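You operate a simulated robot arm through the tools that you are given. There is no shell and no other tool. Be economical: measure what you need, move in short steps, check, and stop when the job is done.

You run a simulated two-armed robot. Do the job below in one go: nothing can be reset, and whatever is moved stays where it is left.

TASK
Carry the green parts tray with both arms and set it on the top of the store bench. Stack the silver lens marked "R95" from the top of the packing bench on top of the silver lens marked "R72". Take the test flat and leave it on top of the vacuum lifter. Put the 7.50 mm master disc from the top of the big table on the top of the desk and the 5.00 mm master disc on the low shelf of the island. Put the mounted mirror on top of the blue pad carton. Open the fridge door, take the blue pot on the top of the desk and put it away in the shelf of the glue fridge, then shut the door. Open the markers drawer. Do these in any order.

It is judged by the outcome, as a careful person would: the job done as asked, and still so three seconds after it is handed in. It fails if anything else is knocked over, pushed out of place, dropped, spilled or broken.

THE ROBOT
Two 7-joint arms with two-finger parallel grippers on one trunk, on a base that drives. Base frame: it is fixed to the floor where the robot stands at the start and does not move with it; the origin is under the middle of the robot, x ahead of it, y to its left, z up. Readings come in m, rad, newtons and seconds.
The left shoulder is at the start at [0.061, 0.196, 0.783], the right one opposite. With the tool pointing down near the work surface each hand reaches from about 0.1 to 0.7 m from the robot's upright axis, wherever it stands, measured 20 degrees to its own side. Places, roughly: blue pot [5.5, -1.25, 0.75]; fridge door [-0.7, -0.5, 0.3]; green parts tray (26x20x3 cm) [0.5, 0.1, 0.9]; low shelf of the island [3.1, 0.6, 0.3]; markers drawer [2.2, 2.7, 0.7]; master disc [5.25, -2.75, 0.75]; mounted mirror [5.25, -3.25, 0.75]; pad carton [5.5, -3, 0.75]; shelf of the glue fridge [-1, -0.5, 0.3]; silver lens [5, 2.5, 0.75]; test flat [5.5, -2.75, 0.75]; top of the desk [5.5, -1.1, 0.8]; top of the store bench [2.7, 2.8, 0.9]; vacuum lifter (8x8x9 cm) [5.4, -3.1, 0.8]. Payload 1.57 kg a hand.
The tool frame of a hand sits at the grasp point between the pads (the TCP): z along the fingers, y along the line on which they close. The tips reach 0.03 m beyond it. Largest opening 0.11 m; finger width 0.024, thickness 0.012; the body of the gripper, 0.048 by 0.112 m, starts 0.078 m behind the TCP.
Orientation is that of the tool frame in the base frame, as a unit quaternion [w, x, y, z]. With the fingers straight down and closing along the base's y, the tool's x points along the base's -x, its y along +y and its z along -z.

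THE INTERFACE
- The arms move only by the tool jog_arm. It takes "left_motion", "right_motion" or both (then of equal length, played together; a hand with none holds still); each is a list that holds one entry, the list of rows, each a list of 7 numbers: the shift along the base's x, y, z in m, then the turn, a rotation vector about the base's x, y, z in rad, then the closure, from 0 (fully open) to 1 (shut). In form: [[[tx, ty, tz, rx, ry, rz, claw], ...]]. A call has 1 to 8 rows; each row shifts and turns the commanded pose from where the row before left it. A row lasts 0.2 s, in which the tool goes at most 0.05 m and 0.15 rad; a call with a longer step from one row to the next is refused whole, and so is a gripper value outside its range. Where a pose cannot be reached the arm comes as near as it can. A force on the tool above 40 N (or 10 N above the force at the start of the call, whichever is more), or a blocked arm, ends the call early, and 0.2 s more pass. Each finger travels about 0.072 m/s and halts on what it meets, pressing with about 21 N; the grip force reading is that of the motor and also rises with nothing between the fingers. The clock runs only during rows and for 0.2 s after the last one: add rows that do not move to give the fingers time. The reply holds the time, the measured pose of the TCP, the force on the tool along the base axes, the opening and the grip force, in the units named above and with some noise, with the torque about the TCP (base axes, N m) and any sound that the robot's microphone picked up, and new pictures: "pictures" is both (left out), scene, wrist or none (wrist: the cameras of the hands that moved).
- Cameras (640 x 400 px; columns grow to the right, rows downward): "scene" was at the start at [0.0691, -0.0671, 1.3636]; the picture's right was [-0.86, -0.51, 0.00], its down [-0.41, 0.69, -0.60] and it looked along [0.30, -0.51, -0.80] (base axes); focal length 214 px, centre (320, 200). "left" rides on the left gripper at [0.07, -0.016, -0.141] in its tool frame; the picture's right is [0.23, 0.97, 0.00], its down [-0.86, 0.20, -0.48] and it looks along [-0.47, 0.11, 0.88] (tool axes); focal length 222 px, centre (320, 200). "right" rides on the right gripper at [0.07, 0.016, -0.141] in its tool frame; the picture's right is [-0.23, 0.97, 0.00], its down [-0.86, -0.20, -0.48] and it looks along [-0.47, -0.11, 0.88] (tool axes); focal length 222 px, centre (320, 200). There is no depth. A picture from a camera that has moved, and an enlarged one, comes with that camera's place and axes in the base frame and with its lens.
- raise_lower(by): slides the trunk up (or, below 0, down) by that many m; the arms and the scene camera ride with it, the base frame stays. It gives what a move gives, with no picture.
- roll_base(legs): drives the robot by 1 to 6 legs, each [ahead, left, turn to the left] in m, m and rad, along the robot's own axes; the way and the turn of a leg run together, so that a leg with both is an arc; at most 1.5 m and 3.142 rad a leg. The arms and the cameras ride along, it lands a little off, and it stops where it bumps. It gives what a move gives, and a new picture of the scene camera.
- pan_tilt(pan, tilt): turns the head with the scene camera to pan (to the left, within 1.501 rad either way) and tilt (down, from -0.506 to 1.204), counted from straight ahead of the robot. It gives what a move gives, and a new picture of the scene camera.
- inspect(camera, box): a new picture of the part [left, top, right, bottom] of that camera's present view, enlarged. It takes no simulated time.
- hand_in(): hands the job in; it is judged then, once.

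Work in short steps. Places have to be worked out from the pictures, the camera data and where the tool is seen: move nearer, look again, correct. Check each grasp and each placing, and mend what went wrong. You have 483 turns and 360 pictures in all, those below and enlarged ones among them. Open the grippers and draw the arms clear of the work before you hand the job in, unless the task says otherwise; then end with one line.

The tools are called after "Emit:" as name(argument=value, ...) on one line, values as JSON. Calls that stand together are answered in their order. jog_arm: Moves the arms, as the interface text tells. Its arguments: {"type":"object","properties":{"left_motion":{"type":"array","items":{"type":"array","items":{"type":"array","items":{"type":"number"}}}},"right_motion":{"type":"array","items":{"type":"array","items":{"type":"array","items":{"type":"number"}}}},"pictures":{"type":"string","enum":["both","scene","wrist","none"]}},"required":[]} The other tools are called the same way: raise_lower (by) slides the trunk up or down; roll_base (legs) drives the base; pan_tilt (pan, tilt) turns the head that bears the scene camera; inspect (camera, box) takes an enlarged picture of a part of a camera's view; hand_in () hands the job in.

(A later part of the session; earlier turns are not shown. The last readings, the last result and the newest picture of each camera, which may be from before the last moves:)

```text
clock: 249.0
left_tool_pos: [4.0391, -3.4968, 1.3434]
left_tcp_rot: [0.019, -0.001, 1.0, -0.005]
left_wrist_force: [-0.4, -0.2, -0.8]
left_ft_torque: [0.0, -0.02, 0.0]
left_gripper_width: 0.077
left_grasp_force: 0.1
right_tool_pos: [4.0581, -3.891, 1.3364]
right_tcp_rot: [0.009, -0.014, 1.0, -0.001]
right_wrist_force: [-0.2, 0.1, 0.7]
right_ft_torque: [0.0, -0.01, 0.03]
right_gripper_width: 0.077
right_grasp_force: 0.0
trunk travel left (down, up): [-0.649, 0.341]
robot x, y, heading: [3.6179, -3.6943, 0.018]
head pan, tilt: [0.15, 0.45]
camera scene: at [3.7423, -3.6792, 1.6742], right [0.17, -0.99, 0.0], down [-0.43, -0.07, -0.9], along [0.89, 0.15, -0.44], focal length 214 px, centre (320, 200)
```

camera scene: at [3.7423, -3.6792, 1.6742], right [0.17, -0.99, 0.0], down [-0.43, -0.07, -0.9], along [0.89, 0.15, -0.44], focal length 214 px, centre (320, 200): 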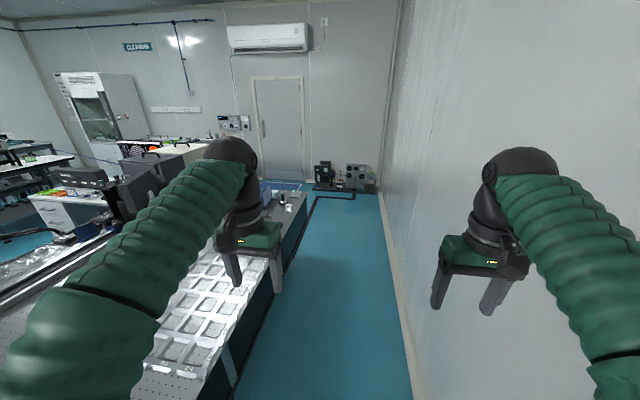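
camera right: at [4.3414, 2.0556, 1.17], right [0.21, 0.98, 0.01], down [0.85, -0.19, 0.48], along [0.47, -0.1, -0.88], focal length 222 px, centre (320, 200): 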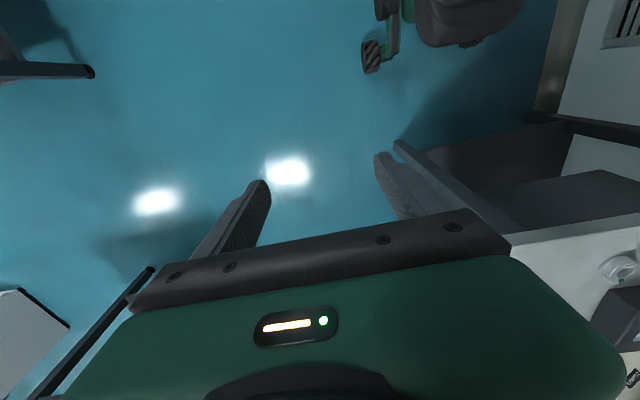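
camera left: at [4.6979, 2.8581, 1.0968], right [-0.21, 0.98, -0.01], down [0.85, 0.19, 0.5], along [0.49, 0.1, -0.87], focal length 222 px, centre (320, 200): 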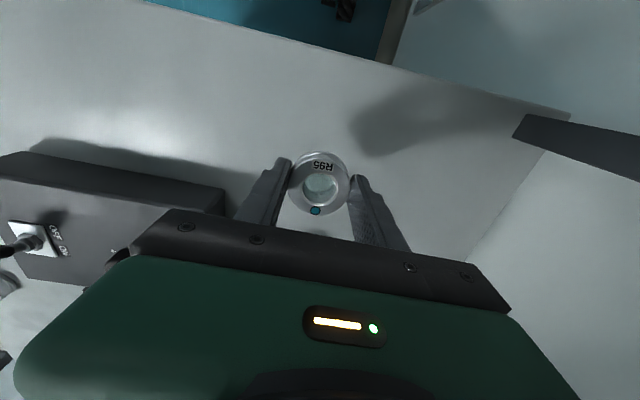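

Clear. I straighten and drive on to x≈5.0, then look at the corner items.

Emit:
roll_base(legs=[[1.25, -0.01, -0.018]])

Emit:
pan_tilt(pan=0.75, tilt=0.7)

```text
clock: 255.4
left_tool_pos: [5.3073, -3.5044, 1.3436]
left_tcp_rot: [0.018, 0.01, 1.0, -0.005]
left_wrist_force: [0.1, 0.0, 0.0]
left_ft_torque: [-0.03, 0.01, 0.02]
left_gripper_width: 0.0771
left_grasp_force: 0.0
right_tool_pos: [5.3191, -3.9018, 1.3369]
right_tcp_rot: [0.01, -0.003, 1.0, -0.001]
right_wrist_force: [0.5, -0.2, 0.4]
right_ft_torque: [-0.02, 0.0, 0.01]
right_gripper_width: 0.0772
right_grasp_force: 0.0
trunk travel left (down, up): [-0.649, 0.341]
robot x, y, heading: [4.8816, -3.696, 0.002]
head pan, tilt: [0.15, 0.45]
camera scene: at [5.0066, -3.6822, 1.6743], right [0.15, -0.99, 0.0], down [-0.43, -0.06, -0.9], along [0.89, 0.13, -0.44], focal length 214 px, centre (320, 200)
```

scene: 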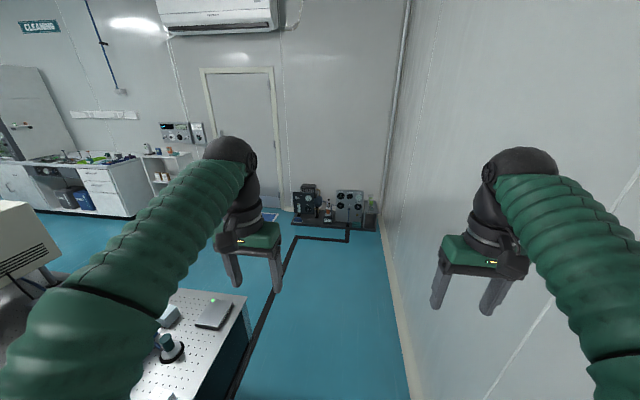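

```text
clock: 256.4
left_tool_pos: [5.3075, -3.5052, 1.3441]
left_tcp_rot: [0.018, 0.011, 1.0, -0.005]
left_wrist_force: [0.1, -0.3, 0.1]
left_ft_torque: [0.01, 0.03, 0.01]
left_gripper_width: 0.0772
left_grasp_force: 0.0
right_tool_pos: [5.3207, -3.8999, 1.3371]
right_tcp_rot: [0.01, -0.003, 1.0, -0.001]
right_wrist_force: [0.2, -0.2, -0.5]
right_ft_torque: [0.01, 0.01, -0.02]
right_gripper_width: 0.0766
right_grasp_force: 0.1
trunk travel left (down, up): [-0.649, 0.341]
robot x, y, heading: [4.8832, -3.694, -0.002]
head pan, tilt: [0.75, 0.7]
camera scene: at [4.9786, -3.6379, 1.6522], right [0.68, -0.73, 0.0], down [-0.47, -0.44, -0.76], along [0.56, 0.52, -0.64], focal length 214 px, centre (320, 200)
```

scene: 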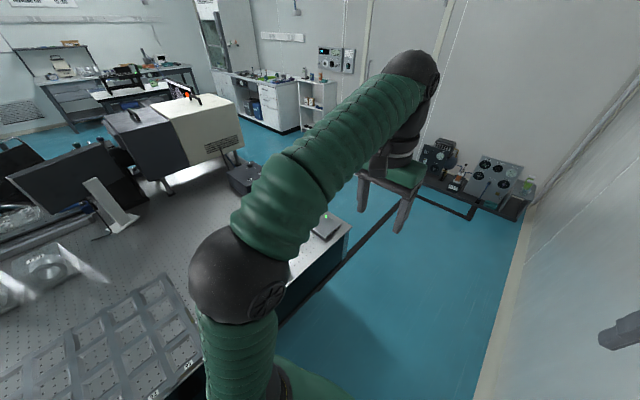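

I enlarge the floor line by the table end to judge if it's a raised hose, and the corner items.

Emit:
inspect(camera="scene", box=[280, 150, 540, 320])

```text
2.35 times, centred on (410, 235) of scene
camera zoom: at [4.9786, -3.6379, 1.6522], right [0.68, -0.73, 0.0], down [-0.47, -0.44, -0.76], along [0.56, 0.52, -0.64], focal length 505 px, centre (108, 118)
```

zoom: 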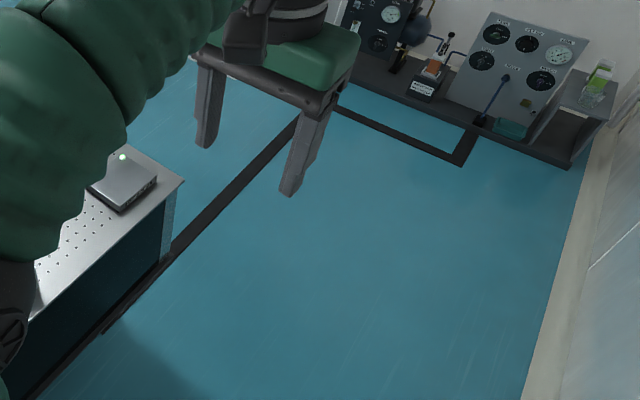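

It looks like flat floor tape. I drive past the table end, then turn round to face the table from the east.

Emit:
roll_base(legs=[[1.3, 0, 0], [0, 0.35, 0], [0, 0, 1.57], [0, 0, 1.565]])

Emit:
pan_tilt(pan=-0.1, tilt=0.75)

```text
clock: 272.4
left_tool_pos: [5.76, -3.5294, 1.3438]
left_tcp_rot: [-0.004, 1.0, -0.003, -0.018]
left_wrist_force: [0.2, -0.8, -1.0]
left_ft_torque: [0.0, -0.01, -0.01]
left_gripper_width: 0.0771
left_grasp_force: 0.1
right_tool_pos: [5.7417, -3.1337, 1.3372]
right_tcp_rot: [-0.001, 1.0, 0.009, -0.011]
right_wrist_force: [-0.4, 0.3, -0.1]
right_ft_torque: [0.03, -0.02, 0.01]
right_gripper_width: 0.0771
right_grasp_force: 0.1
trunk travel left (down, up): [-0.649, 0.341]
robot x, y, heading: [6.1804, -3.3346, -3.135]
head pan, tilt: [0.75, 0.7]
camera scene: at [6.0849, -3.3953, 1.6521], right [-0.69, 0.72, 0.0], down [0.47, 0.44, -0.76], along [-0.55, -0.53, -0.65], focal length 214 px, centre (320, 200)
```

scene: 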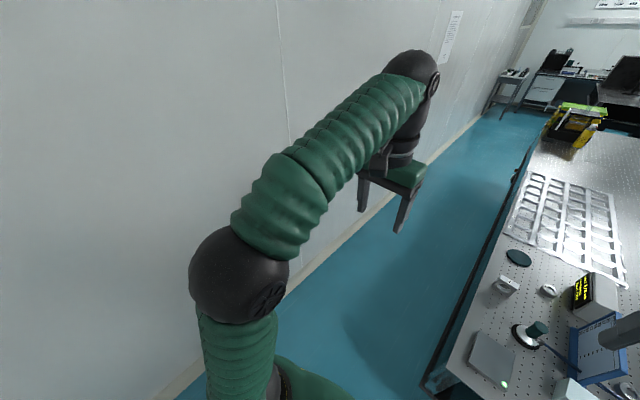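

```text
clock: 273.6
left_tool_pos: [5.7614, -3.5302, 1.3434]
left_tcp_rot: [-0.004, 1.0, -0.004, -0.02]
left_wrist_force: [-1.1, 1.0, 0.2]
left_ft_torque: [-0.02, 0.01, 0.0]
left_gripper_width: 0.0772
left_grasp_force: 0.1
right_tool_pos: [5.7421, -3.1353, 1.3368]
right_tcp_rot: [0.0, 1.0, 0.009, -0.01]
right_wrist_force: [0.3, -0.3, 0.1]
right_ft_torque: [-0.02, 0.0, 0.0]
right_gripper_width: 0.0768
right_grasp_force: 0.2
trunk travel left (down, up): [-0.649, 0.341]
robot x, y, heading: [6.1774, -3.3353, -3.128]
head pan, tilt: [-0.099, 0.75]
camera scene: at [6.0637, -3.3297, 1.6478], right [0.09, 1.0, 0.0], down [0.68, -0.06, -0.73], along [-0.73, 0.06, -0.68], focal length 214 px, centre (320, 200)
```

scene: 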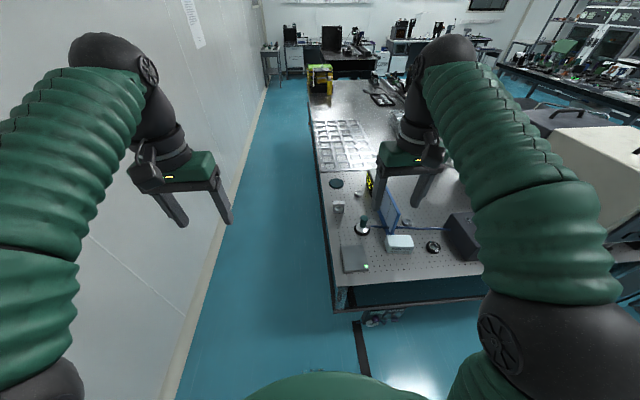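

Now the items are in view at the table's east end. I enlarge that area.

Emit:
inspect(camera="scene", box=[310, 160, 480, 290])

```text
3.08 times, centred on (395, 225) of scene
camera zoom: at [6.0637, -3.3297, 1.6478], right [0.09, 1.0, 0.0], down [0.68, -0.06, -0.73], along [-0.73, 0.06, -0.68], focal length 660 px, centre (89, 123)
```

zoom: 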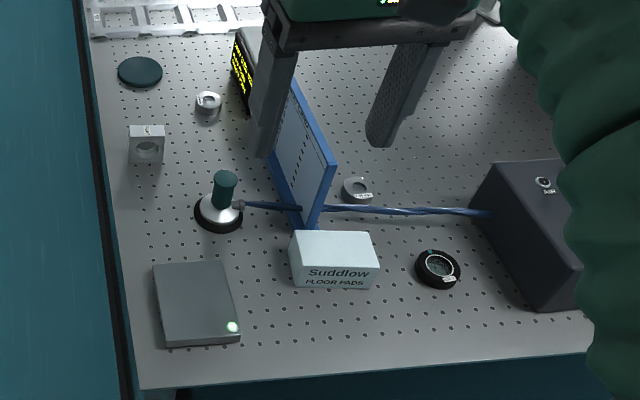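

I move the right hand aside for a full view, then zoom on the individual items.

Emit:
jog_arm(right_motion=[[[0.03, 0.04, 0, 0, 0, 0, 0.3], [0.03, 0.04, 0, 0, 0, 0, 0.3], [0.03, 0.04, 0, 0, 0, 0, 0.3], [0.03, 0.04, 0, 0, 0, 0, 0.3], [0.0, 0.04, 0, 0, 0, 0, 0.3], [0.0, 0.04, 0, 0, 0, 0, 0.3]]], pictures="none")

Emit:
inspect(camera="scene", box=[325, 170, 395, 215])

Emit:
inspect(camera="scene", box=[375, 200, 455, 260])

```text
clock: 275.0
left_tool_pos: [5.7592, -3.5278, 1.3432]
left_tcp_rot: [-0.004, 1.0, -0.004, -0.018]
left_wrist_force: [-0.7, 1.1, -0.2]
left_ft_torque: [-0.01, -0.01, 0.01]
left_gripper_width: 0.0773
left_grasp_force: 0.0
right_tool_pos: [5.8602, -2.8893, 1.3357]
right_tcp_rot: [0.0, 1.0, 0.011, -0.01]
right_wrist_force: [0.2, 0.0, 0.1]
right_ft_torque: [-0.05, -0.06, 0.0]
right_gripper_width: 0.0771
right_grasp_force: 0.1
trunk travel left (down, up): [-0.649, 0.341]
robot x, y, heading: [6.1798, -3.3338, -3.127]
head pan, tilt: [-0.099, 0.75]
```

```text
8.89 times, centred on (360, 192) of scene
camera zoom: at [6.0615, -3.3257, 1.6476], right [0.09, 1.0, 0.0], down [0.68, -0.06, -0.73], along [-0.73, 0.06, -0.68], focal length 1906 px, centre (-36, 267)
```

zoom: 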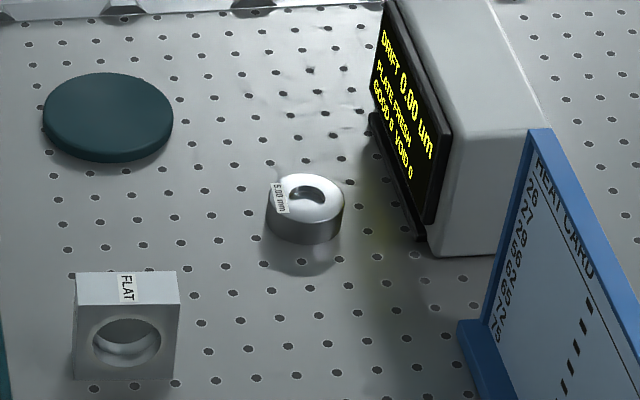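

```text
6.67 times, centred on (415, 230) of scene
camera zoom: at [6.0615, -3.3257, 1.6476], right [0.09, 1.0, 0.0], down [0.68, -0.06, -0.73], along [-0.73, 0.06, -0.68], focal length 1430 px, centre (-313, 0)
```

zoom: 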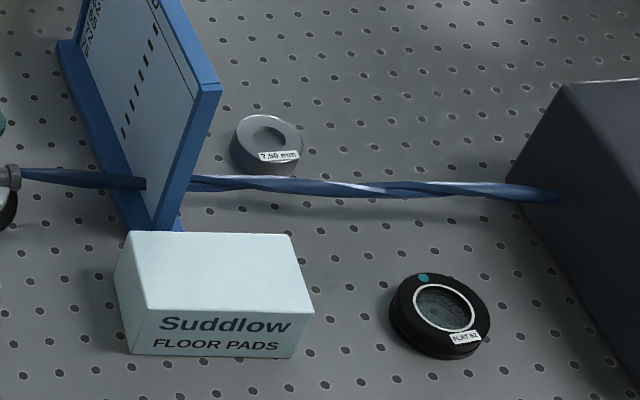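

I identify: 5.00 disc ≈(5.21,−3.05), mounted mirror (square block) ≈(5.30,−3.17), 7.50 disc ≈(5.43,−2.86), test flat (black ring) ≈(5.58,−2.80), carton ≈(5.54,−2.94), lifter ≈(5.45,−3.08). I zoom on the lifter and flat.

Emit:
inspect(camera="scene", box=[345, 205, 385, 240])

Emit:
inspect(camera="scene", box=[418, 230, 448, 256])

```text
11.43 times, centred on (365, 222) of scene
camera zoom: at [6.0615, -3.3257, 1.6476], right [0.09, 1.0, 0.0], down [0.68, -0.06, -0.73], along [-0.73, 0.06, -0.68], focal length 2451 px, centre (-194, -57)
```

zoom: 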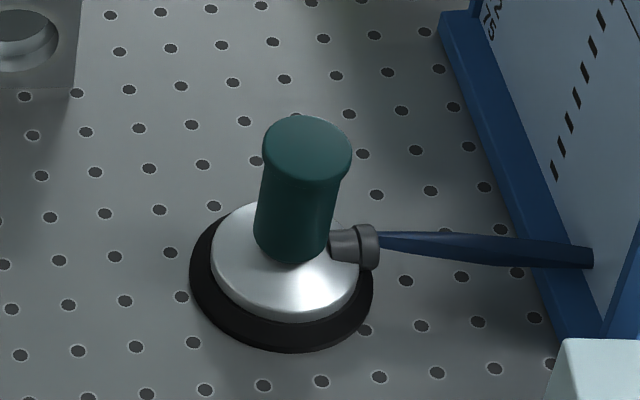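

```text
15.38 times, centred on (433, 243) of scene
camera zoom: at [6.0615, -3.3257, 1.6476], right [0.09, 1.0, 0.0], down [0.68, -0.06, -0.73], along [-0.73, 0.06, -0.68], focal length 3300 px, centre (-1418, -462)
```

zoom: 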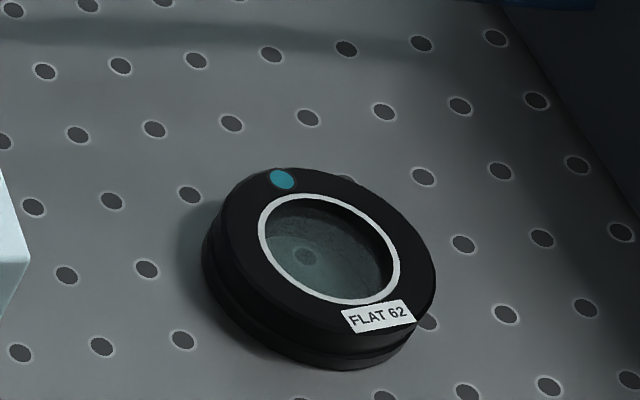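

The flat is ~6.4 cm wide; the lifter's handle top is ~3.4 cm wide at ≈(5.445, −3.081, 0.95). I drive nearer and level both hands.

Emit:
roll_base(legs=[[0.17, -0.25, -0.0146]])

Emit:
jog_arm(left_motion=[[[0.03, 0, 0, -0.008, -0.036, 0.0, 0.3], [0.03, 0, 0, 0, 0, 0, 0.3], [0.03, 0, 0, 0, 0, 0, 0.3], [0.03, 0, 0, 0, 0, 0, 0.3], [0, 0, 0, 0, 0, 0, 0.3], [0, 0, 0, 0, 0, 0, 0.3]]], right_motion=[[[0, -0.03, -0.03, 0, -0.02, 0, 0.3], [-0.02, -0.04, -0.02, 0, 0, 0, 0.3], [-0.02, -0.04, -0.02, 0, 0, 0, 0.3], [-0.02, -0.04, -0.02, 0, 0, 0, 0.3], [-0.02, -0.01, -0.04, 0, 0, 0, 0.3], [-0.02, 0, -0.04, 0, 0, 0, 0.3]]])

```text
clock: 277.1
left_tool_pos: [5.5897, -3.289, 1.3413]
left_tcp_rot: [-0.009, 1.0, -0.01, -0.02]
left_wrist_force: [-0.1, 0.2, 0.5]
left_ft_torque: [0.03, 0.02, -0.03]
left_gripper_width: 0.0772
left_grasp_force: 0.0
right_tool_pos: [5.7008, -2.6526, 1.3411]
right_tcp_rot: [-0.006, 1.0, 0.002, -0.011]
right_wrist_force: [-0.2, -0.4, -0.2]
right_ft_torque: [0.03, 0.01, -0.04]
right_gripper_width: 0.0769
right_grasp_force: 0.1
trunk travel left (down, up): [-0.649, 0.341]
robot x, y, heading: [6.0117, -3.0887, 3.135]
head pan, tilt: [-0.099, 0.75]
camera scene: at [5.8969, -3.0958, 1.648], right [0.1, 0.99, 0.01], down [0.68, -0.06, -0.73], along [-0.73, 0.08, -0.68], focal length 214 px, centre (320, 200)
```

scene: 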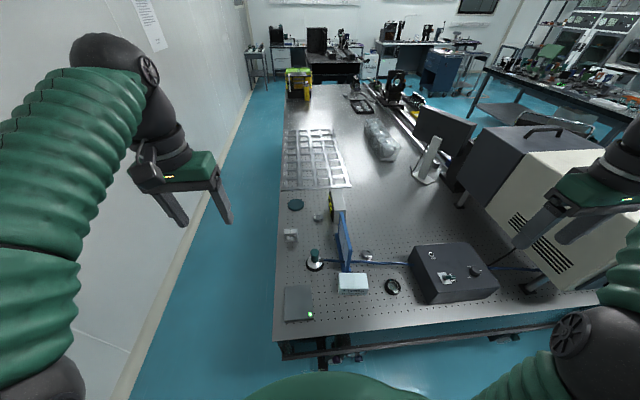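

```text
clock: 278.5
left_tool_pos: [5.7058, -3.2741, 1.3429]
left_tcp_rot: [0.0, 1.0, -0.011, 0.001]
left_wrist_force: [-1.4, 0.3, -0.1]
left_ft_torque: [0.01, 0.01, -0.01]
left_gripper_width: 0.0768
left_grasp_force: 0.1
right_tool_pos: [5.598, -2.8014, 1.1658]
right_tcp_rot: [-0.001, 1.0, 0.003, 0.001]
right_wrist_force: [-0.1, -0.7, 0.1]
right_ft_torque: [-0.03, -0.03, 0.02]
right_gripper_width: 0.0769
right_grasp_force: 0.1
trunk travel left (down, up): [-0.649, 0.341]
robot x, y, heading: [6.013, -3.085, 3.139]
head pan, tilt: [-0.099, 0.75]
camera scene: at [5.8915, -3.077, 1.6476], right [0.1, 0.99, 0.0], down [0.68, -0.07, -0.73], along [-0.72, 0.07, -0.68], focal length 214 px, centre (320, 200)
camera right: at [5.6674, -2.8157, 1.3072], right [-0.22, -0.97, 0.0], down [-0.86, 0.19, 0.48], along [-0.47, 0.11, -0.88], focal length 222 px, centre (320, 200)
camera left: at [5.7762, -3.2594, 1.4839], right [0.21, -0.98, 0.0], down [-0.86, -0.18, 0.48], along [-0.47, -0.1, -0.88], focal length 222 px, centre (320, 200)
```

scene: 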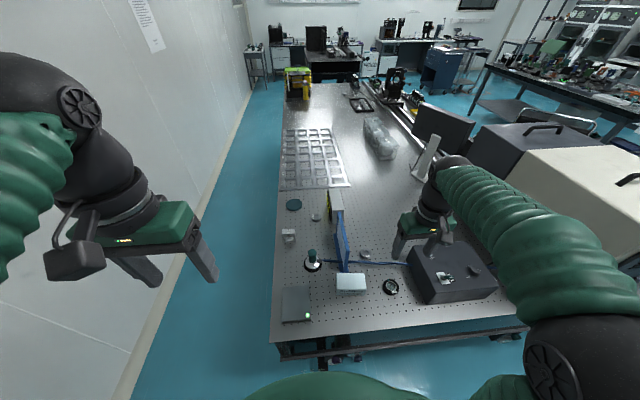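
right: 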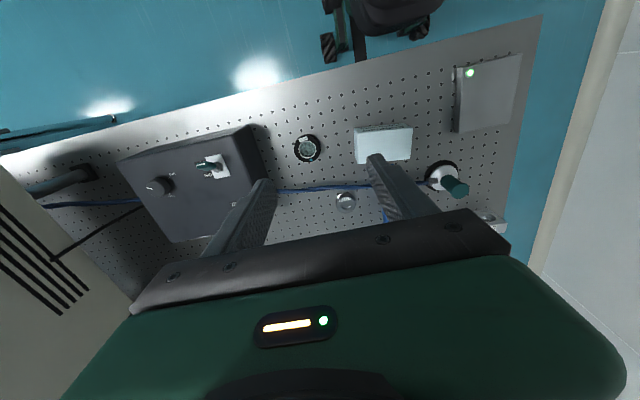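
left: 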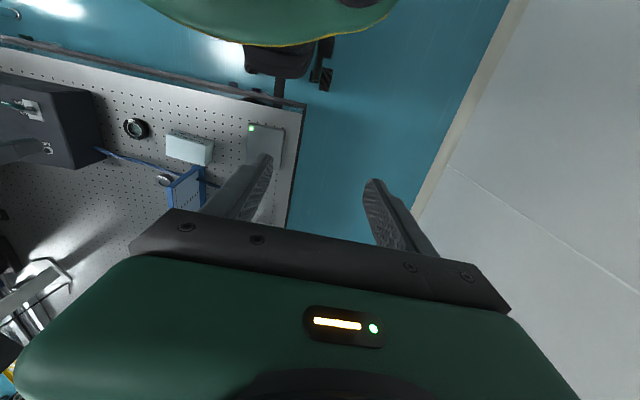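

Comparing the wrist and scene views, the table top is actually ≈0.79. Corrected: flat ≈(5.537, −2.756), lifter ≈(5.406, −3.055), 7.50 disc ≈(5.384, −2.818). I move over the flat and descend partway.

Emit:
jog_arm(right_motion=[[[-0.03, 0.02, -0.03, 0, 0, 0, 0.1], [-0.03, 0.025, -0.03, 0, 0, 0, 0.1], [0, 0, -0.04, 0, 0, 0, 0.1], [0, 0, -0.04, 0, 0, 0, 0.1], [0, 0, -0.04, 0, 0, 0, 0.1], [0, 0, -0.04, 0, 0, 0, 0.1], [0, 0, 0, 0, 0, 0, 0.1]]], pictures="wrist")

```text
clock: 280.1
left_tool_pos: [5.7104, -3.2734, 1.3443]
left_tcp_rot: [0.0, 1.0, -0.011, -0.001]
left_wrist_force: [1.6, 0.1, -0.7]
left_ft_torque: [0.01, 0.01, 0.0]
left_gripper_width: 0.0768
left_grasp_force: 0.1
right_tool_pos: [5.5412, -2.7541, 0.9468]
right_tcp_rot: [0.0, 1.0, 0.004, 0.0]
right_wrist_force: [-0.1, 0.0, -0.4]
right_ft_torque: [-0.03, -0.01, -0.01]
right_gripper_width: 0.099
right_grasp_force: 0.1
trunk travel left (down, up): [-0.649, 0.341]
robot x, y, heading: [6.0147, -3.0858, 3.141]
head pan, tilt: [-0.099, 0.75]
camera right: at [5.6115, -2.7694, 1.0884], right [-0.22, -0.98, 0.0], down [-0.86, 0.19, 0.48], along [-0.47, 0.11, -0.88], focal length 222 px, centre (320, 200)
```

right: 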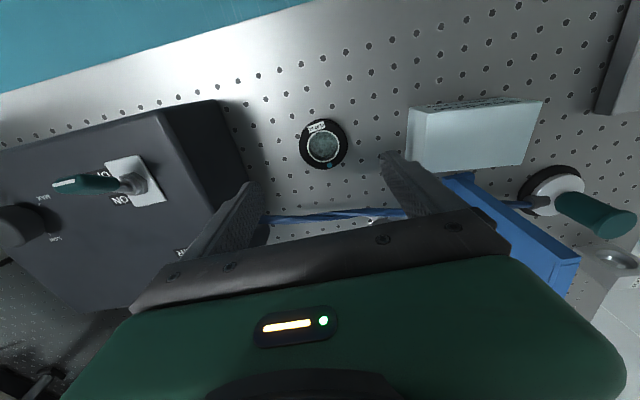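

The flat is centred at (5.5415, −2.756), right under the hand. I descend to near the table with slightly narrower jaws.

Emit:
jog_arm(right_motion=[[[0, -0.002, -0.03, 0, 0, 0, 0.18], [0, 0, -0.03, 0, 0, 0, 0.18], [0, 0, -0.02, 0, 0, 0, 0.18], [0, 0, -0.01, 0, 0, 0, 0.18], [0, 0, 0, 0, 0, 0, 0.18]]], pictures="wrist")

```text
clock: 281.3
left_tool_pos: [5.7096, -3.2741, 1.3426]
left_tcp_rot: [0.0, 1.0, -0.01, -0.001]
left_wrist_force: [0.5, -0.2, 0.8]
left_ft_torque: [-0.04, -0.03, 0.01]
left_gripper_width: 0.0768
left_grasp_force: 0.0
right_tool_pos: [5.5391, -2.7575, 0.8577]
right_tcp_rot: [-0.001, 1.0, 0.003, 0.0]
right_wrist_force: [0.0, -0.5, 0.1]
right_ft_torque: [0.03, 0.0, -0.04]
right_gripper_width: 0.0902
right_grasp_force: 0.1
trunk travel left (down, up): [-0.649, 0.341]
robot x, y, heading: [6.0109, -3.0885, 3.135]
head pan, tilt: [-0.099, 0.75]
camera right: at [5.6101, -2.7729, 0.9984], right [-0.22, -0.98, 0.0], down [-0.86, 0.19, 0.48], along [-0.47, 0.11, -0.88], focal length 222 px, centre (320, 200)
```

right: 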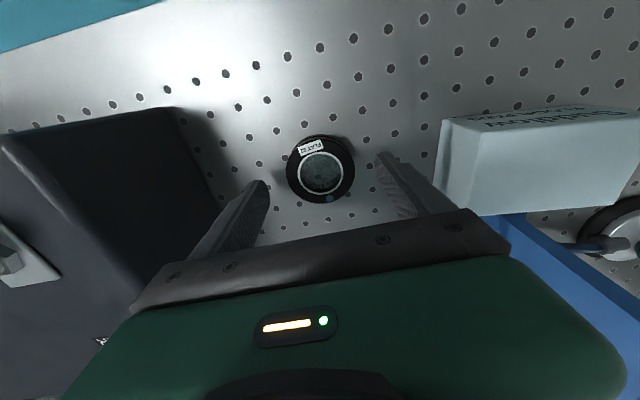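

Still aligned. I descend another 2.5 cm with the force guard, then close.

Emit:
jog_arm(right_motion=[[[0.002, 0, -0.01, 0, 0, 0, 0.18], [0, 0, -0.008, 0, 0, 0, 0.18], [0, 0, -0.007, 0, 0, 0, 0.18], [0, 0, -0.004, 0, 0, 0, 0.18], [0, 0, -0.004, 0, 0, 0, 0.18], [0, 0, -0.004, 0, 0, 0, 0.18]]], pictures="none")

```text
clock: 282.5
left_tool_pos: [5.7142, -3.2787, 1.3441]
left_tcp_rot: [-0.002, 1.0, -0.011, -0.003]
left_wrist_force: [-0.9, -0.6, -0.1]
left_ft_torque: [-0.01, -0.02, 0.02]
left_gripper_width: 0.0772
left_grasp_force: 0.0
right_tool_pos: [5.5417, -2.7585, 0.8295]
right_tcp_rot: [-0.004, 1.0, 0.003, -0.004]
right_wrist_force: [11.2, 1.3, 32.3]
right_ft_torque: [-1.61, -0.69, 0.47]
right_gripper_width: 0.0895
right_grasp_force: 0.0
trunk travel left (down, up): [-0.649, 0.341]
robot x, y, heading: [6.0106, -3.0854, 3.139]
head pan, tilt: [-0.099, 0.75]
stopped in row 6 (right hand): the force on the tool passed its limit at 45 N (the readings are from after the stop); the commanded pose is now the measured one
```

Table contact at tip z≈0.80. I lift 6 mm and close on the flat.

Emit:
jog_arm(right_motion=[[[0, 0, 0.006, 0, 0, 0, 0.25], [0, 0, 0, 0, 0, 0, 0.4], [0, 0, 0, 0, 0, 0, 0.6], [0, 0, 0, 0, 0, 0, 0.8], [0, 0, 0, 0, 0, 0, 0.9], [0, 0, 0, 0, 0, 0, 0.9]]], pictures="wrist")

```text
clock: 283.9
left_tool_pos: [5.7089, -3.2747, 1.3435]
left_tcp_rot: [0.0, 1.0, -0.009, -0.001]
left_wrist_force: [-0.2, -0.5, -0.5]
left_ft_torque: [0.01, -0.01, 0.0]
left_gripper_width: 0.0769
left_grasp_force: 0.2
right_tool_pos: [5.5392, -2.7569, 0.8314]
right_tcp_rot: [-0.002, 1.0, 0.002, -0.005]
right_wrist_force: [-0.5, 0.2, -1.3]
right_ft_torque: [-0.04, -0.01, 0.0]
right_gripper_width: 0.0582
right_grasp_force: 21.1
trunk travel left (down, up): [-0.649, 0.341]
robot x, y, heading: [6.0119, -3.0877, 3.138]
head pan, tilt: [-0.099, 0.75]
camera right: at [5.6104, -2.7723, 0.9735], right [-0.22, -0.97, 0.0], down [-0.85, 0.19, 0.49], along [-0.47, 0.11, -0.87], focal length 222 px, centre (320, 200)
```

right: 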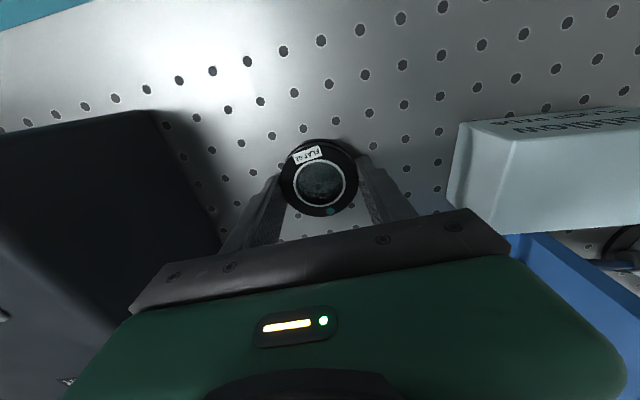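

The flat is held (58 mm). I lift it well clear and strafe so the lifter is ahead of the right hand.

Emit:
jog_arm(right_motion=[[[0, 0, 0.03, 0, 0, 0, 0.9], [0, 0, 0.05, 0, 0, 0, 0.9], [0, 0, 0.05, 0, 0, 0, 0.9], [0, 0, 0.05, 0, 0, 0, 0.9], [0, 0, 0.03, 0, 0, 0, 0.9]]], pictures="none")

Emit:
roll_base(legs=[[0, 0.21, 0]])

Emit:
jog_arm(right_motion=[[[-0.03, -0.02, 0, 0, 0, 0, 0.9], [-0.03, -0.02, 0, 0, 0, 0, 0.9], [-0.03, -0.01, 0, 0, 0, 0, 0.9]]])

```text
clock: 285.1
left_tool_pos: [5.71, -3.2761, 1.3432]
left_tcp_rot: [0.0, 1.0, -0.01, -0.001]
left_wrist_force: [-0.1, 0.0, -0.1]
left_ft_torque: [0.01, -0.01, 0.0]
left_gripper_width: 0.077
left_grasp_force: 0.0
right_tool_pos: [5.5384, -2.7568, 1.0442]
right_tcp_rot: [-0.001, 1.0, 0.003, -0.005]
right_wrist_force: [-0.1, -0.4, -1.0]
right_ft_torque: [0.02, 0.01, -0.01]
right_gripper_width: 0.0587
right_grasp_force: 20.8
trunk travel left (down, up): [-0.649, 0.341]
robot x, y, heading: [6.0148, -3.0835, 3.135]
head pan, tilt: [-0.099, 0.75]
```

```text
clock: 286.8
left_tool_pos: [5.7095, -3.4812, 1.343]
left_tcp_rot: [0.001, 1.0, -0.008, -0.001]
left_wrist_force: [-0.5, -0.3, 0.2]
left_ft_torque: [-0.06, -0.01, -0.04]
left_gripper_width: 0.0771
left_grasp_force: 0.1
right_tool_pos: [5.5361, -2.9631, 1.0419]
right_tcp_rot: [0.0, 1.0, 0.003, -0.005]
right_wrist_force: [0.0, -0.6, -1.0]
right_ft_torque: [-0.06, 0.0, 0.0]
right_gripper_width: 0.0582
right_grasp_force: 21.1
trunk travel left (down, up): [-0.649, 0.341]
robot x, y, heading: [6.0097, -3.2956, 3.138]
head pan, tilt: [-0.099, 0.75]
camera scene: at [5.8941, -3.2845, 1.6478], right [0.1, 0.99, 0.0], down [0.68, -0.07, -0.73], along [-0.73, 0.07, -0.68], focal length 214 px, centre (320, 200)
```

scene: 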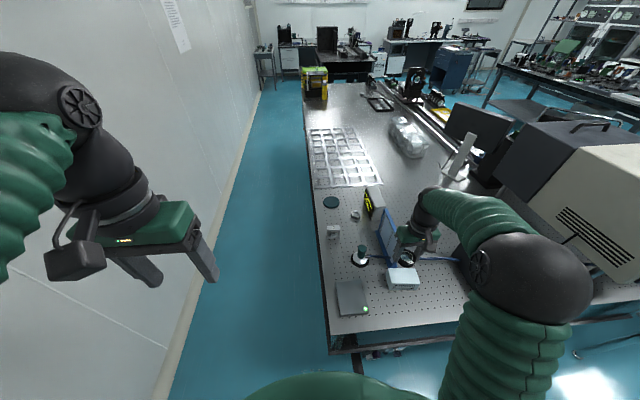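

```text
clock: 287.6
left_tool_pos: [5.7085, -3.4852, 1.3434]
left_tcp_rot: [0.0, 1.0, -0.008, 0.0]
left_wrist_force: [-0.3, -0.6, -0.1]
left_ft_torque: [-0.02, -0.02, -0.02]
left_gripper_width: 0.0772
left_grasp_force: 0.1
right_tool_pos: [5.4471, -3.0176, 1.0427]
right_tcp_rot: [-0.003, 1.0, 0.003, -0.005]
right_wrist_force: [0.0, 0.9, -0.7]
right_ft_torque: [-0.05, -0.02, 0.01]
right_gripper_width: 0.0585
right_grasp_force: 21.2
trunk travel left (down, up): [-0.649, 0.341]
robot x, y, heading: [6.0115, -3.2988, 3.142]
head pan, tilt: [-0.099, 0.75]
camera scene: at [5.8922, -3.2887, 1.6477], right [0.1, 0.99, 0.0], down [0.68, -0.07, -0.73], along [-0.73, 0.07, -0.68], focal length 214 px, centre (320, 200)
camera right: at [5.5188, -3.0319, 1.1839], right [-0.22, -0.98, 0.0], down [-0.85, 0.19, 0.49], along [-0.47, 0.11, -0.87], focal length 222 px, centre (320, 200)
```

scene: 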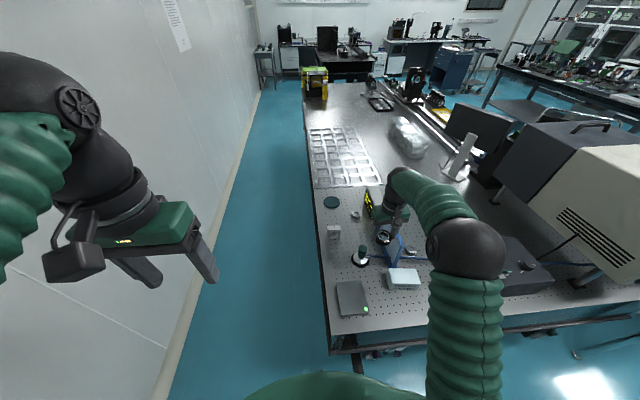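
right: 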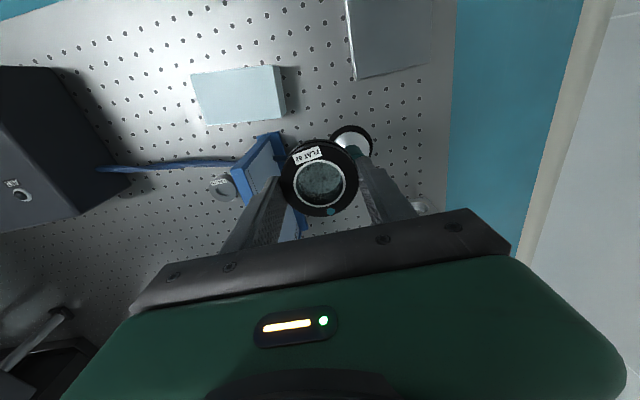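

Lifter base reads (5.413, −3.064). I zoom the scene to cross-check against the held flat.

Emit:
inspect(camera="scene", box=[335, 220, 415, 270])

```text
8.00 times, centred on (375, 245) of scene
camera zoom: at [5.8922, -3.2887, 1.6477], right [0.1, 0.99, 0.0], down [0.68, -0.07, -0.73], along [-0.73, 0.07, -0.68], focal length 1716 px, centre (-120, -160)
```

zoom: 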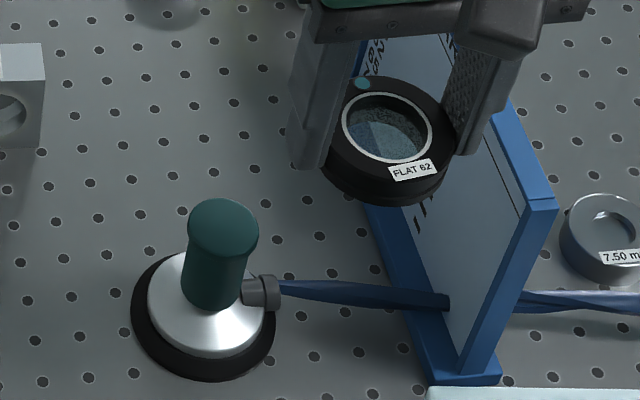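

Best handle estimate (5.404, −3.063). I move the flat over it and lower to about 3 cm above.

Emit:
jog_arm(right_motion=[[[-0.02, -0.02, 0, 0, 0, 0, 0.9], [-0.025, -0.0255, 0, 0, 0, 0, 0.9], [0, 0, -0.03, 0, 0, 0, 0.9], [0, 0, -0.03, 0, 0, 0, 0.9], [0, 0, -0.02, 0, 0, 0, 0.9], [0, 0, 0, 0, 0, 0, 0.9]]], pictures="wrist")

Emit:
inspect(camera="scene", box=[335, 220, 415, 270])

```text
clock: 289.0
left_tool_pos: [5.7107, -3.4868, 1.3433]
left_tcp_rot: [-0.001, 1.0, -0.009, -0.001]
left_wrist_force: [0.9, 0.1, 0.7]
left_ft_torque: [0.04, 0.03, -0.01]
left_gripper_width: 0.0771
left_grasp_force: 0.0
right_tool_pos: [5.4033, -3.0643, 0.9636]
right_tcp_rot: [-0.002, 1.0, 0.003, -0.004]
right_wrist_force: [-0.6, 0.4, -0.7]
right_ft_torque: [0.0, 0.01, 0.04]
right_gripper_width: 0.0584
right_grasp_force: 21.4
trunk travel left (down, up): [-0.649, 0.341]
robot x, y, heading: [6.009, -3.2988, 3.139]
head pan, tilt: [-0.099, 0.75]
camera right: at [5.4748, -3.0794, 1.1051], right [-0.22, -0.98, 0.0], down [-0.85, 0.19, 0.49], along [-0.48, 0.11, -0.87], focal length 222 px, centre (320, 200)
```

right: 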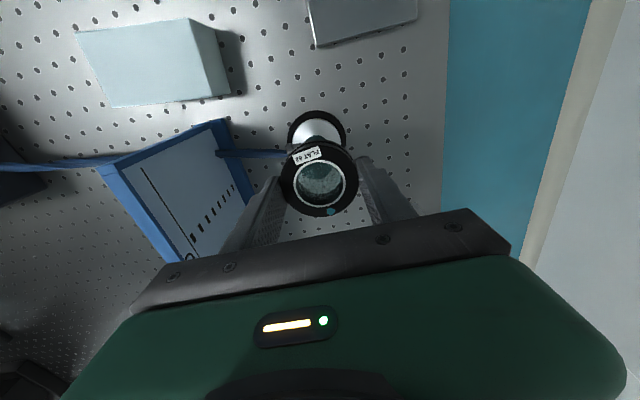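

```text
8.00 times, centred on (375, 245) of scene
camera zoom: at [5.894, -3.291, 1.6478], right [0.1, 0.99, 0.0], down [0.68, -0.07, -0.73], along [-0.73, 0.07, -0.68], focal length 1716 px, centre (-120, -160)
```

zoom: 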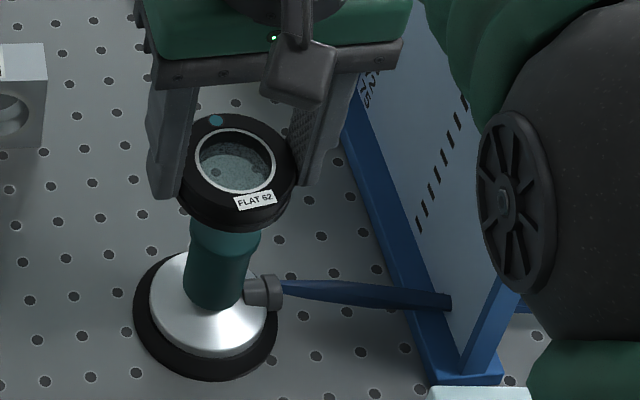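

Comparison suggests a 4–5 mm shift in −x. I apply it and lower gently to contact.

Emit:
jog_arm(right_motion=[[[-0.004, 0.001, -0.01, 0, 0, 0, 0.9], [0, 0, -0.012, 0, 0, 0, 0.9], [0, 0, -0.01, 0, 0, 0, 0.9], [0, 0, -0.004, 0, 0, 0, 0.9], [0, 0, -0.003, 0, 0, 0, 0.9]]], pictures="none")

Emit:
inspect(camera="scene", box=[335, 220, 415, 270])

```text
clock: 290.2
left_tool_pos: [5.71, -3.4872, 1.3428]
left_tcp_rot: [-0.001, 1.0, -0.009, -0.001]
left_wrist_force: [0.1, 0.4, 0.1]
left_ft_torque: [-0.02, 0.03, 0.03]
left_gripper_width: 0.0773
left_grasp_force: 0.2
right_tool_pos: [5.3972, -3.0637, 0.9248]
right_tcp_rot: [-0.003, 1.0, 0.003, -0.004]
right_wrist_force: [0.0, -0.4, -1.0]
right_ft_torque: [0.03, 0.0, -0.02]
right_gripper_width: 0.0585
right_grasp_force: 20.9
trunk travel left (down, up): [-0.649, 0.341]
robot x, y, heading: [6.0132, -3.2935, 3.138]
head pan, tilt: [-0.099, 0.75]
```

```text
8.00 times, centred on (375, 245) of scene
camera zoom: at [5.8934, -3.2904, 1.6478], right [0.1, 0.99, 0.0], down [0.68, -0.07, -0.73], along [-0.73, 0.07, -0.68], focal length 1716 px, centre (-120, -160)
```

zoom: 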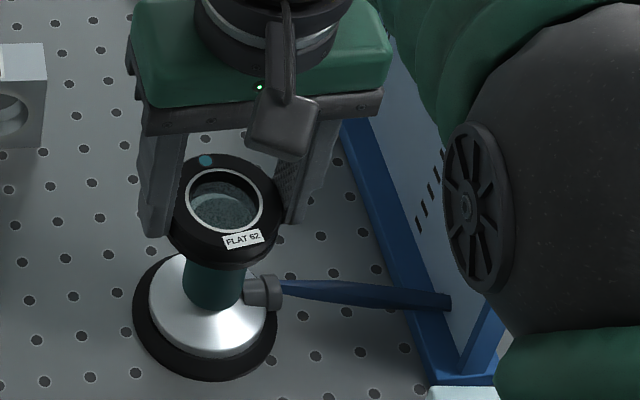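

Alignment looks good. Lowering the last millimetres.

Emit:
jog_arm(right_motion=[[[0, 0, -0.002, 0, 0, 0, 0.9], [0, 0, -0.002, 0, 0, 0, 0.9], [0, 0, -0.002, 0, 0, 0, 0.9], [0, 0, 0, 0, 0, 0, 0.9]]], pictures="none")

```text
clock: 291.2
left_tool_pos: [5.711, -3.4868, 1.3436]
left_tcp_rot: [-0.001, 1.0, -0.009, -0.001]
left_wrist_force: [-0.6, 1.0, 0.4]
left_ft_torque: [0.02, -0.01, -0.04]
left_gripper_width: 0.0772
left_grasp_force: 0.1
right_tool_pos: [5.3985, -3.0629, 0.9189]
right_tcp_rot: [-0.002, 1.0, 0.004, -0.005]
right_wrist_force: [-0.3, 0.0, 2.9]
right_ft_torque: [-0.04, -0.02, 0.01]
right_gripper_width: 0.0582
right_grasp_force: 20.9
trunk travel left (down, up): [-0.649, 0.341]
robot x, y, heading: [6.0128, -3.3014, 3.143]
head pan, tilt: [-0.099, 0.75]
```

Contact is felt (≈4 N). I open gently and rise.

Emit:
jog_arm(right_motion=[[[0, 0, 0, 0, 0, 0, 0.45], [0, 0, 0, 0, 0, 0, 0.35], [0, 0, 0, 0, 0, 0, 0.25], [0, 0, 0, 0, 0, 0, 0.25], [0, 0, 0.02, 0, 0, 0, 0.25], [0, 0, 0.03, 0, 0, 0, 0.25], [0, 0, 0.04, 0, 0, 0, 0.25]]], pictures="none")

Emit:
inspect(camera="scene", box=[335, 220, 415, 270])

```text
clock: 292.8
left_tool_pos: [5.7112, -3.4879, 1.3436]
left_tcp_rot: [-0.001, 1.0, -0.008, -0.002]
left_wrist_force: [0.1, 1.1, -0.1]
left_ft_torque: [-0.01, 0.02, -0.05]
left_gripper_width: 0.077
left_grasp_force: 0.2
right_tool_pos: [5.3993, -3.0627, 1.0102]
right_tcp_rot: [-0.003, 1.0, 0.004, -0.004]
right_wrist_force: [0.6, -0.4, 0.3]
right_ft_torque: [-0.01, 0.02, -0.02]
right_gripper_width: 0.0828
right_grasp_force: 0.0
trunk travel left (down, up): [-0.649, 0.341]
robot x, y, heading: [6.0112, -3.2926, 3.141]
head pan, tilt: [-0.099, 0.75]
```

```text
8.00 times, centred on (375, 245) of scene
camera zoom: at [5.8946, -3.2909, 1.6478], right [0.1, 0.99, 0.0], down [0.68, -0.07, -0.73], along [-0.73, 0.07, -0.68], focal length 1716 px, centre (-120, -160)
```

zoom: 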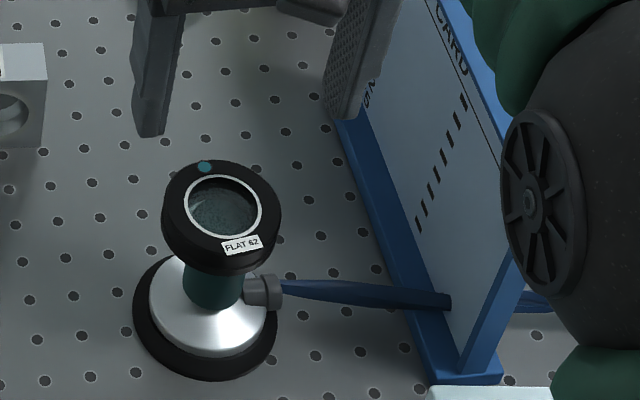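

The test flat rests on the lifter. Next the mirror: I'll take it from the south aisle facing +y with the left hand. I tuck the right hand, turn to face +y and move into the aisle by the mirror.

Emit:
jog_arm(right_motion=[[[0.0, 0, 0.05, 0, 0, 0, 0.25], [0.0, 0, 0.05, 0, 0, 0, 0.25], [0.03, 0, 0.04, 0, 0, 0, 0.25], [0.04, 0, 0.02, 0, 0, 0, 0.25], [0.04, 0, 0.02, 0, 0, 0, 0.25], [0.04, 0, 0, 0, 0, 0, 0.25], [0.04, 0, 0, 0, 0, 0, 0.25]]], pictures="none")

Emit:
roll_base(legs=[[0, 0, -1.57], [-0.36, 0, 0], [0, 0.55, 0]])

Emit:
pan_tilt(pan=0.0, tilt=0.85)

```text
clock: 294.4
left_tool_pos: [5.7118, -3.4871, 1.3442]
left_tcp_rot: [-0.001, 1.0, -0.008, -0.003]
left_wrist_force: [0.2, -0.1, 0.3]
left_ft_torque: [-0.01, 0.05, -0.01]
left_gripper_width: 0.077
left_grasp_force: 0.0
right_tool_pos: [5.5916, -3.0632, 1.1911]
right_tcp_rot: [-0.002, 1.0, 0.004, -0.006]
right_wrist_force: [0.3, 1.0, 1.3]
right_ft_torque: [0.03, 0.04, -0.03]
right_gripper_width: 0.0825
right_grasp_force: 0.0
trunk travel left (down, up): [-0.649, 0.341]
robot x, y, heading: [6.0109, -3.2991, 3.138]
head pan, tilt: [-0.099, 0.75]
```

```text
clock: 303.3
left_tool_pos: [5.2758, -3.3592, 1.3437]
left_tcp_rot: [0.0, -0.7, 0.714, 0.001]
left_wrist_force: [-0.1, 0.2, -0.2]
left_ft_torque: [0.0, -0.02, 0.0]
left_gripper_width: 0.0769
left_grasp_force: 0.0
right_tool_pos: [5.6991, -3.2396, 1.1897]
right_tcp_rot: [-0.003, 0.709, -0.705, -0.002]
right_wrist_force: [0.7, 1.8, 0.4]
right_ft_torque: [0.02, 0.03, 0.02]
right_gripper_width: 0.0827
right_grasp_force: 0.0
trunk travel left (down, up): [-0.649, 0.341]
robot x, y, heading: [5.4619, -3.6583, 1.569]
head pan, tilt: [-0.099, 0.75]
camera scene: at [5.4726, -3.5474, 1.6479], right [0.99, -0.1, 0.0], down [-0.07, -0.68, -0.73], along [0.07, 0.73, -0.68], focal length 214 px, centre (320, 200)
```

scene: 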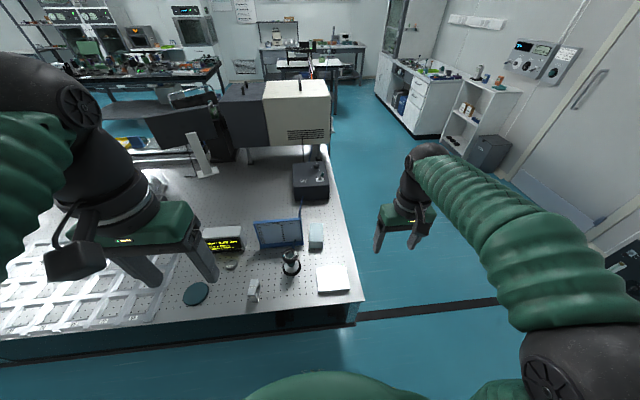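

```text
clock: 304.0
left_tool_pos: [5.2731, -3.3582, 1.3444]
left_tcp_rot: [0.001, -0.7, 0.714, 0.001]
left_wrist_force: [-0.1, -0.6, 0.1]
left_ft_torque: [0.02, 0.01, -0.01]
left_gripper_width: 0.077
left_grasp_force: 0.1
right_tool_pos: [5.6969, -3.24, 1.1897]
right_tcp_rot: [-0.005, 0.709, -0.705, -0.002]
right_wrist_force: [-0.5, 0.0, -0.9]
right_ft_torque: [-0.01, 0.0, 0.01]
right_gripper_width: 0.0826
right_grasp_force: 0.1
trunk travel left (down, up): [-0.649, 0.341]
robot x, y, heading: [5.4579, -3.6557, 1.567]
head pan, tilt: [0.0, 0.85]
camera scene: at [5.4609, -3.5515, 1.6399], right [1.0, 0.0, 0.0], down [0.0, -0.75, -0.66], along [0.0, 0.66, -0.75], focal length 214 px, centre (320, 200)
```

scene: 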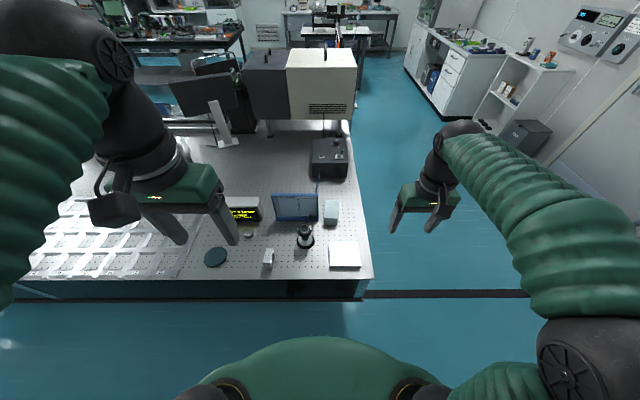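

Mirror ≈(5.252, −3.154), 5.00 disc ≈(5.132, −3.03). I bring the left hand over the mirror.

Emit:
jog_arm(left_motion=[[[-0.005, 0.04, -0.03, 0, 0, 0, 0.3], [-0.005, 0.04, -0.03, 0, 0, 0, 0.3], [-0.005, 0.04, -0.03, 0, 0, 0, 0.3], [-0.005, 0.04, -0.03, 0, 0, 0, 0.3], [0, 0.04, -0.03, 0, 0, 0, 0.3], [0, 0, -0.05, 0, 0, 0, 0.3], [0, 0, -0.05, 0, 0, 0, 0.3], [0, 0, -0.05, 0, 0, 0, 0.3]]], pictures="wrist")

```text
refused: row 1 steps farther than a row can; nothing moved
```

Row length was slightly over; I shorten the steps.

Emit:
jog_arm(left_motion=[[[-0.005, 0.04, -0.028, 0, 0, 0, 0.3], [-0.005, 0.04, -0.028, 0, 0, 0, 0.3], [-0.005, 0.04, -0.028, 0, 0, 0, 0.3], [-0.005, 0.04, -0.028, 0, 0, 0, 0.3], [0, 0.04, -0.028, 0, 0, 0, 0.3], [0, 0, -0.05, 0, 0, 0, 0.3], [0, 0, -0.05, 0, 0, 0, 0.3], [0, 0, -0.05, 0, 0, 0, 0.3]]], pictures="wrist")

```text
clock: 305.8
left_tool_pos: [5.2507, -3.1594, 1.0524]
left_tcp_rot: [0.0, -0.7, 0.714, -0.001]
left_wrist_force: [0.7, 0.8, -0.3]
left_ft_torque: [0.0, -0.04, 0.01]
left_gripper_width: 0.077
left_grasp_force: 0.0
right_tool_pos: [5.6955, -3.2374, 1.1892]
right_tcp_rot: [-0.004, 0.709, -0.705, -0.001]
right_wrist_force: [-0.7, 0.1, -0.6]
right_ft_torque: [-0.01, 0.0, 0.01]
right_gripper_width: 0.0826
right_grasp_force: 0.0
trunk travel left (down, up): [-0.649, 0.341]
robot x, y, heading: [5.4616, -3.6602, 1.567]
head pan, tilt: [0.0, 0.85]
camera left: at [5.2655, -3.2283, 1.1927], right [-0.98, -0.21, 0.0], down [-0.18, 0.86, 0.48], along [-0.1, 0.47, -0.88], focal length 222 px, centre (320, 200)
```

left: 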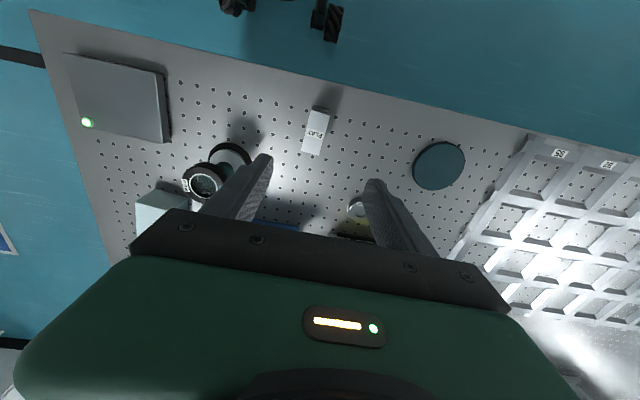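

I zoom the left wrist view on the mirror to see its shape.

Emit:
inspect(camera="left", box=[270, 90, 370, 170])

```text
5.00 times, centred on (320, 130) of left
camera zoom: at [5.2655, -3.2283, 1.1927], right [-0.98, -0.21, 0.0], down [-0.18, 0.86, 0.48], along [-0.1, 0.47, -0.88], focal length 1111 px, centre (320, 550)
```

zoom: 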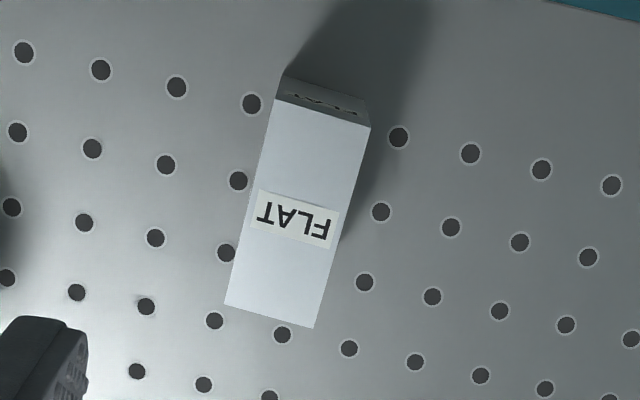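

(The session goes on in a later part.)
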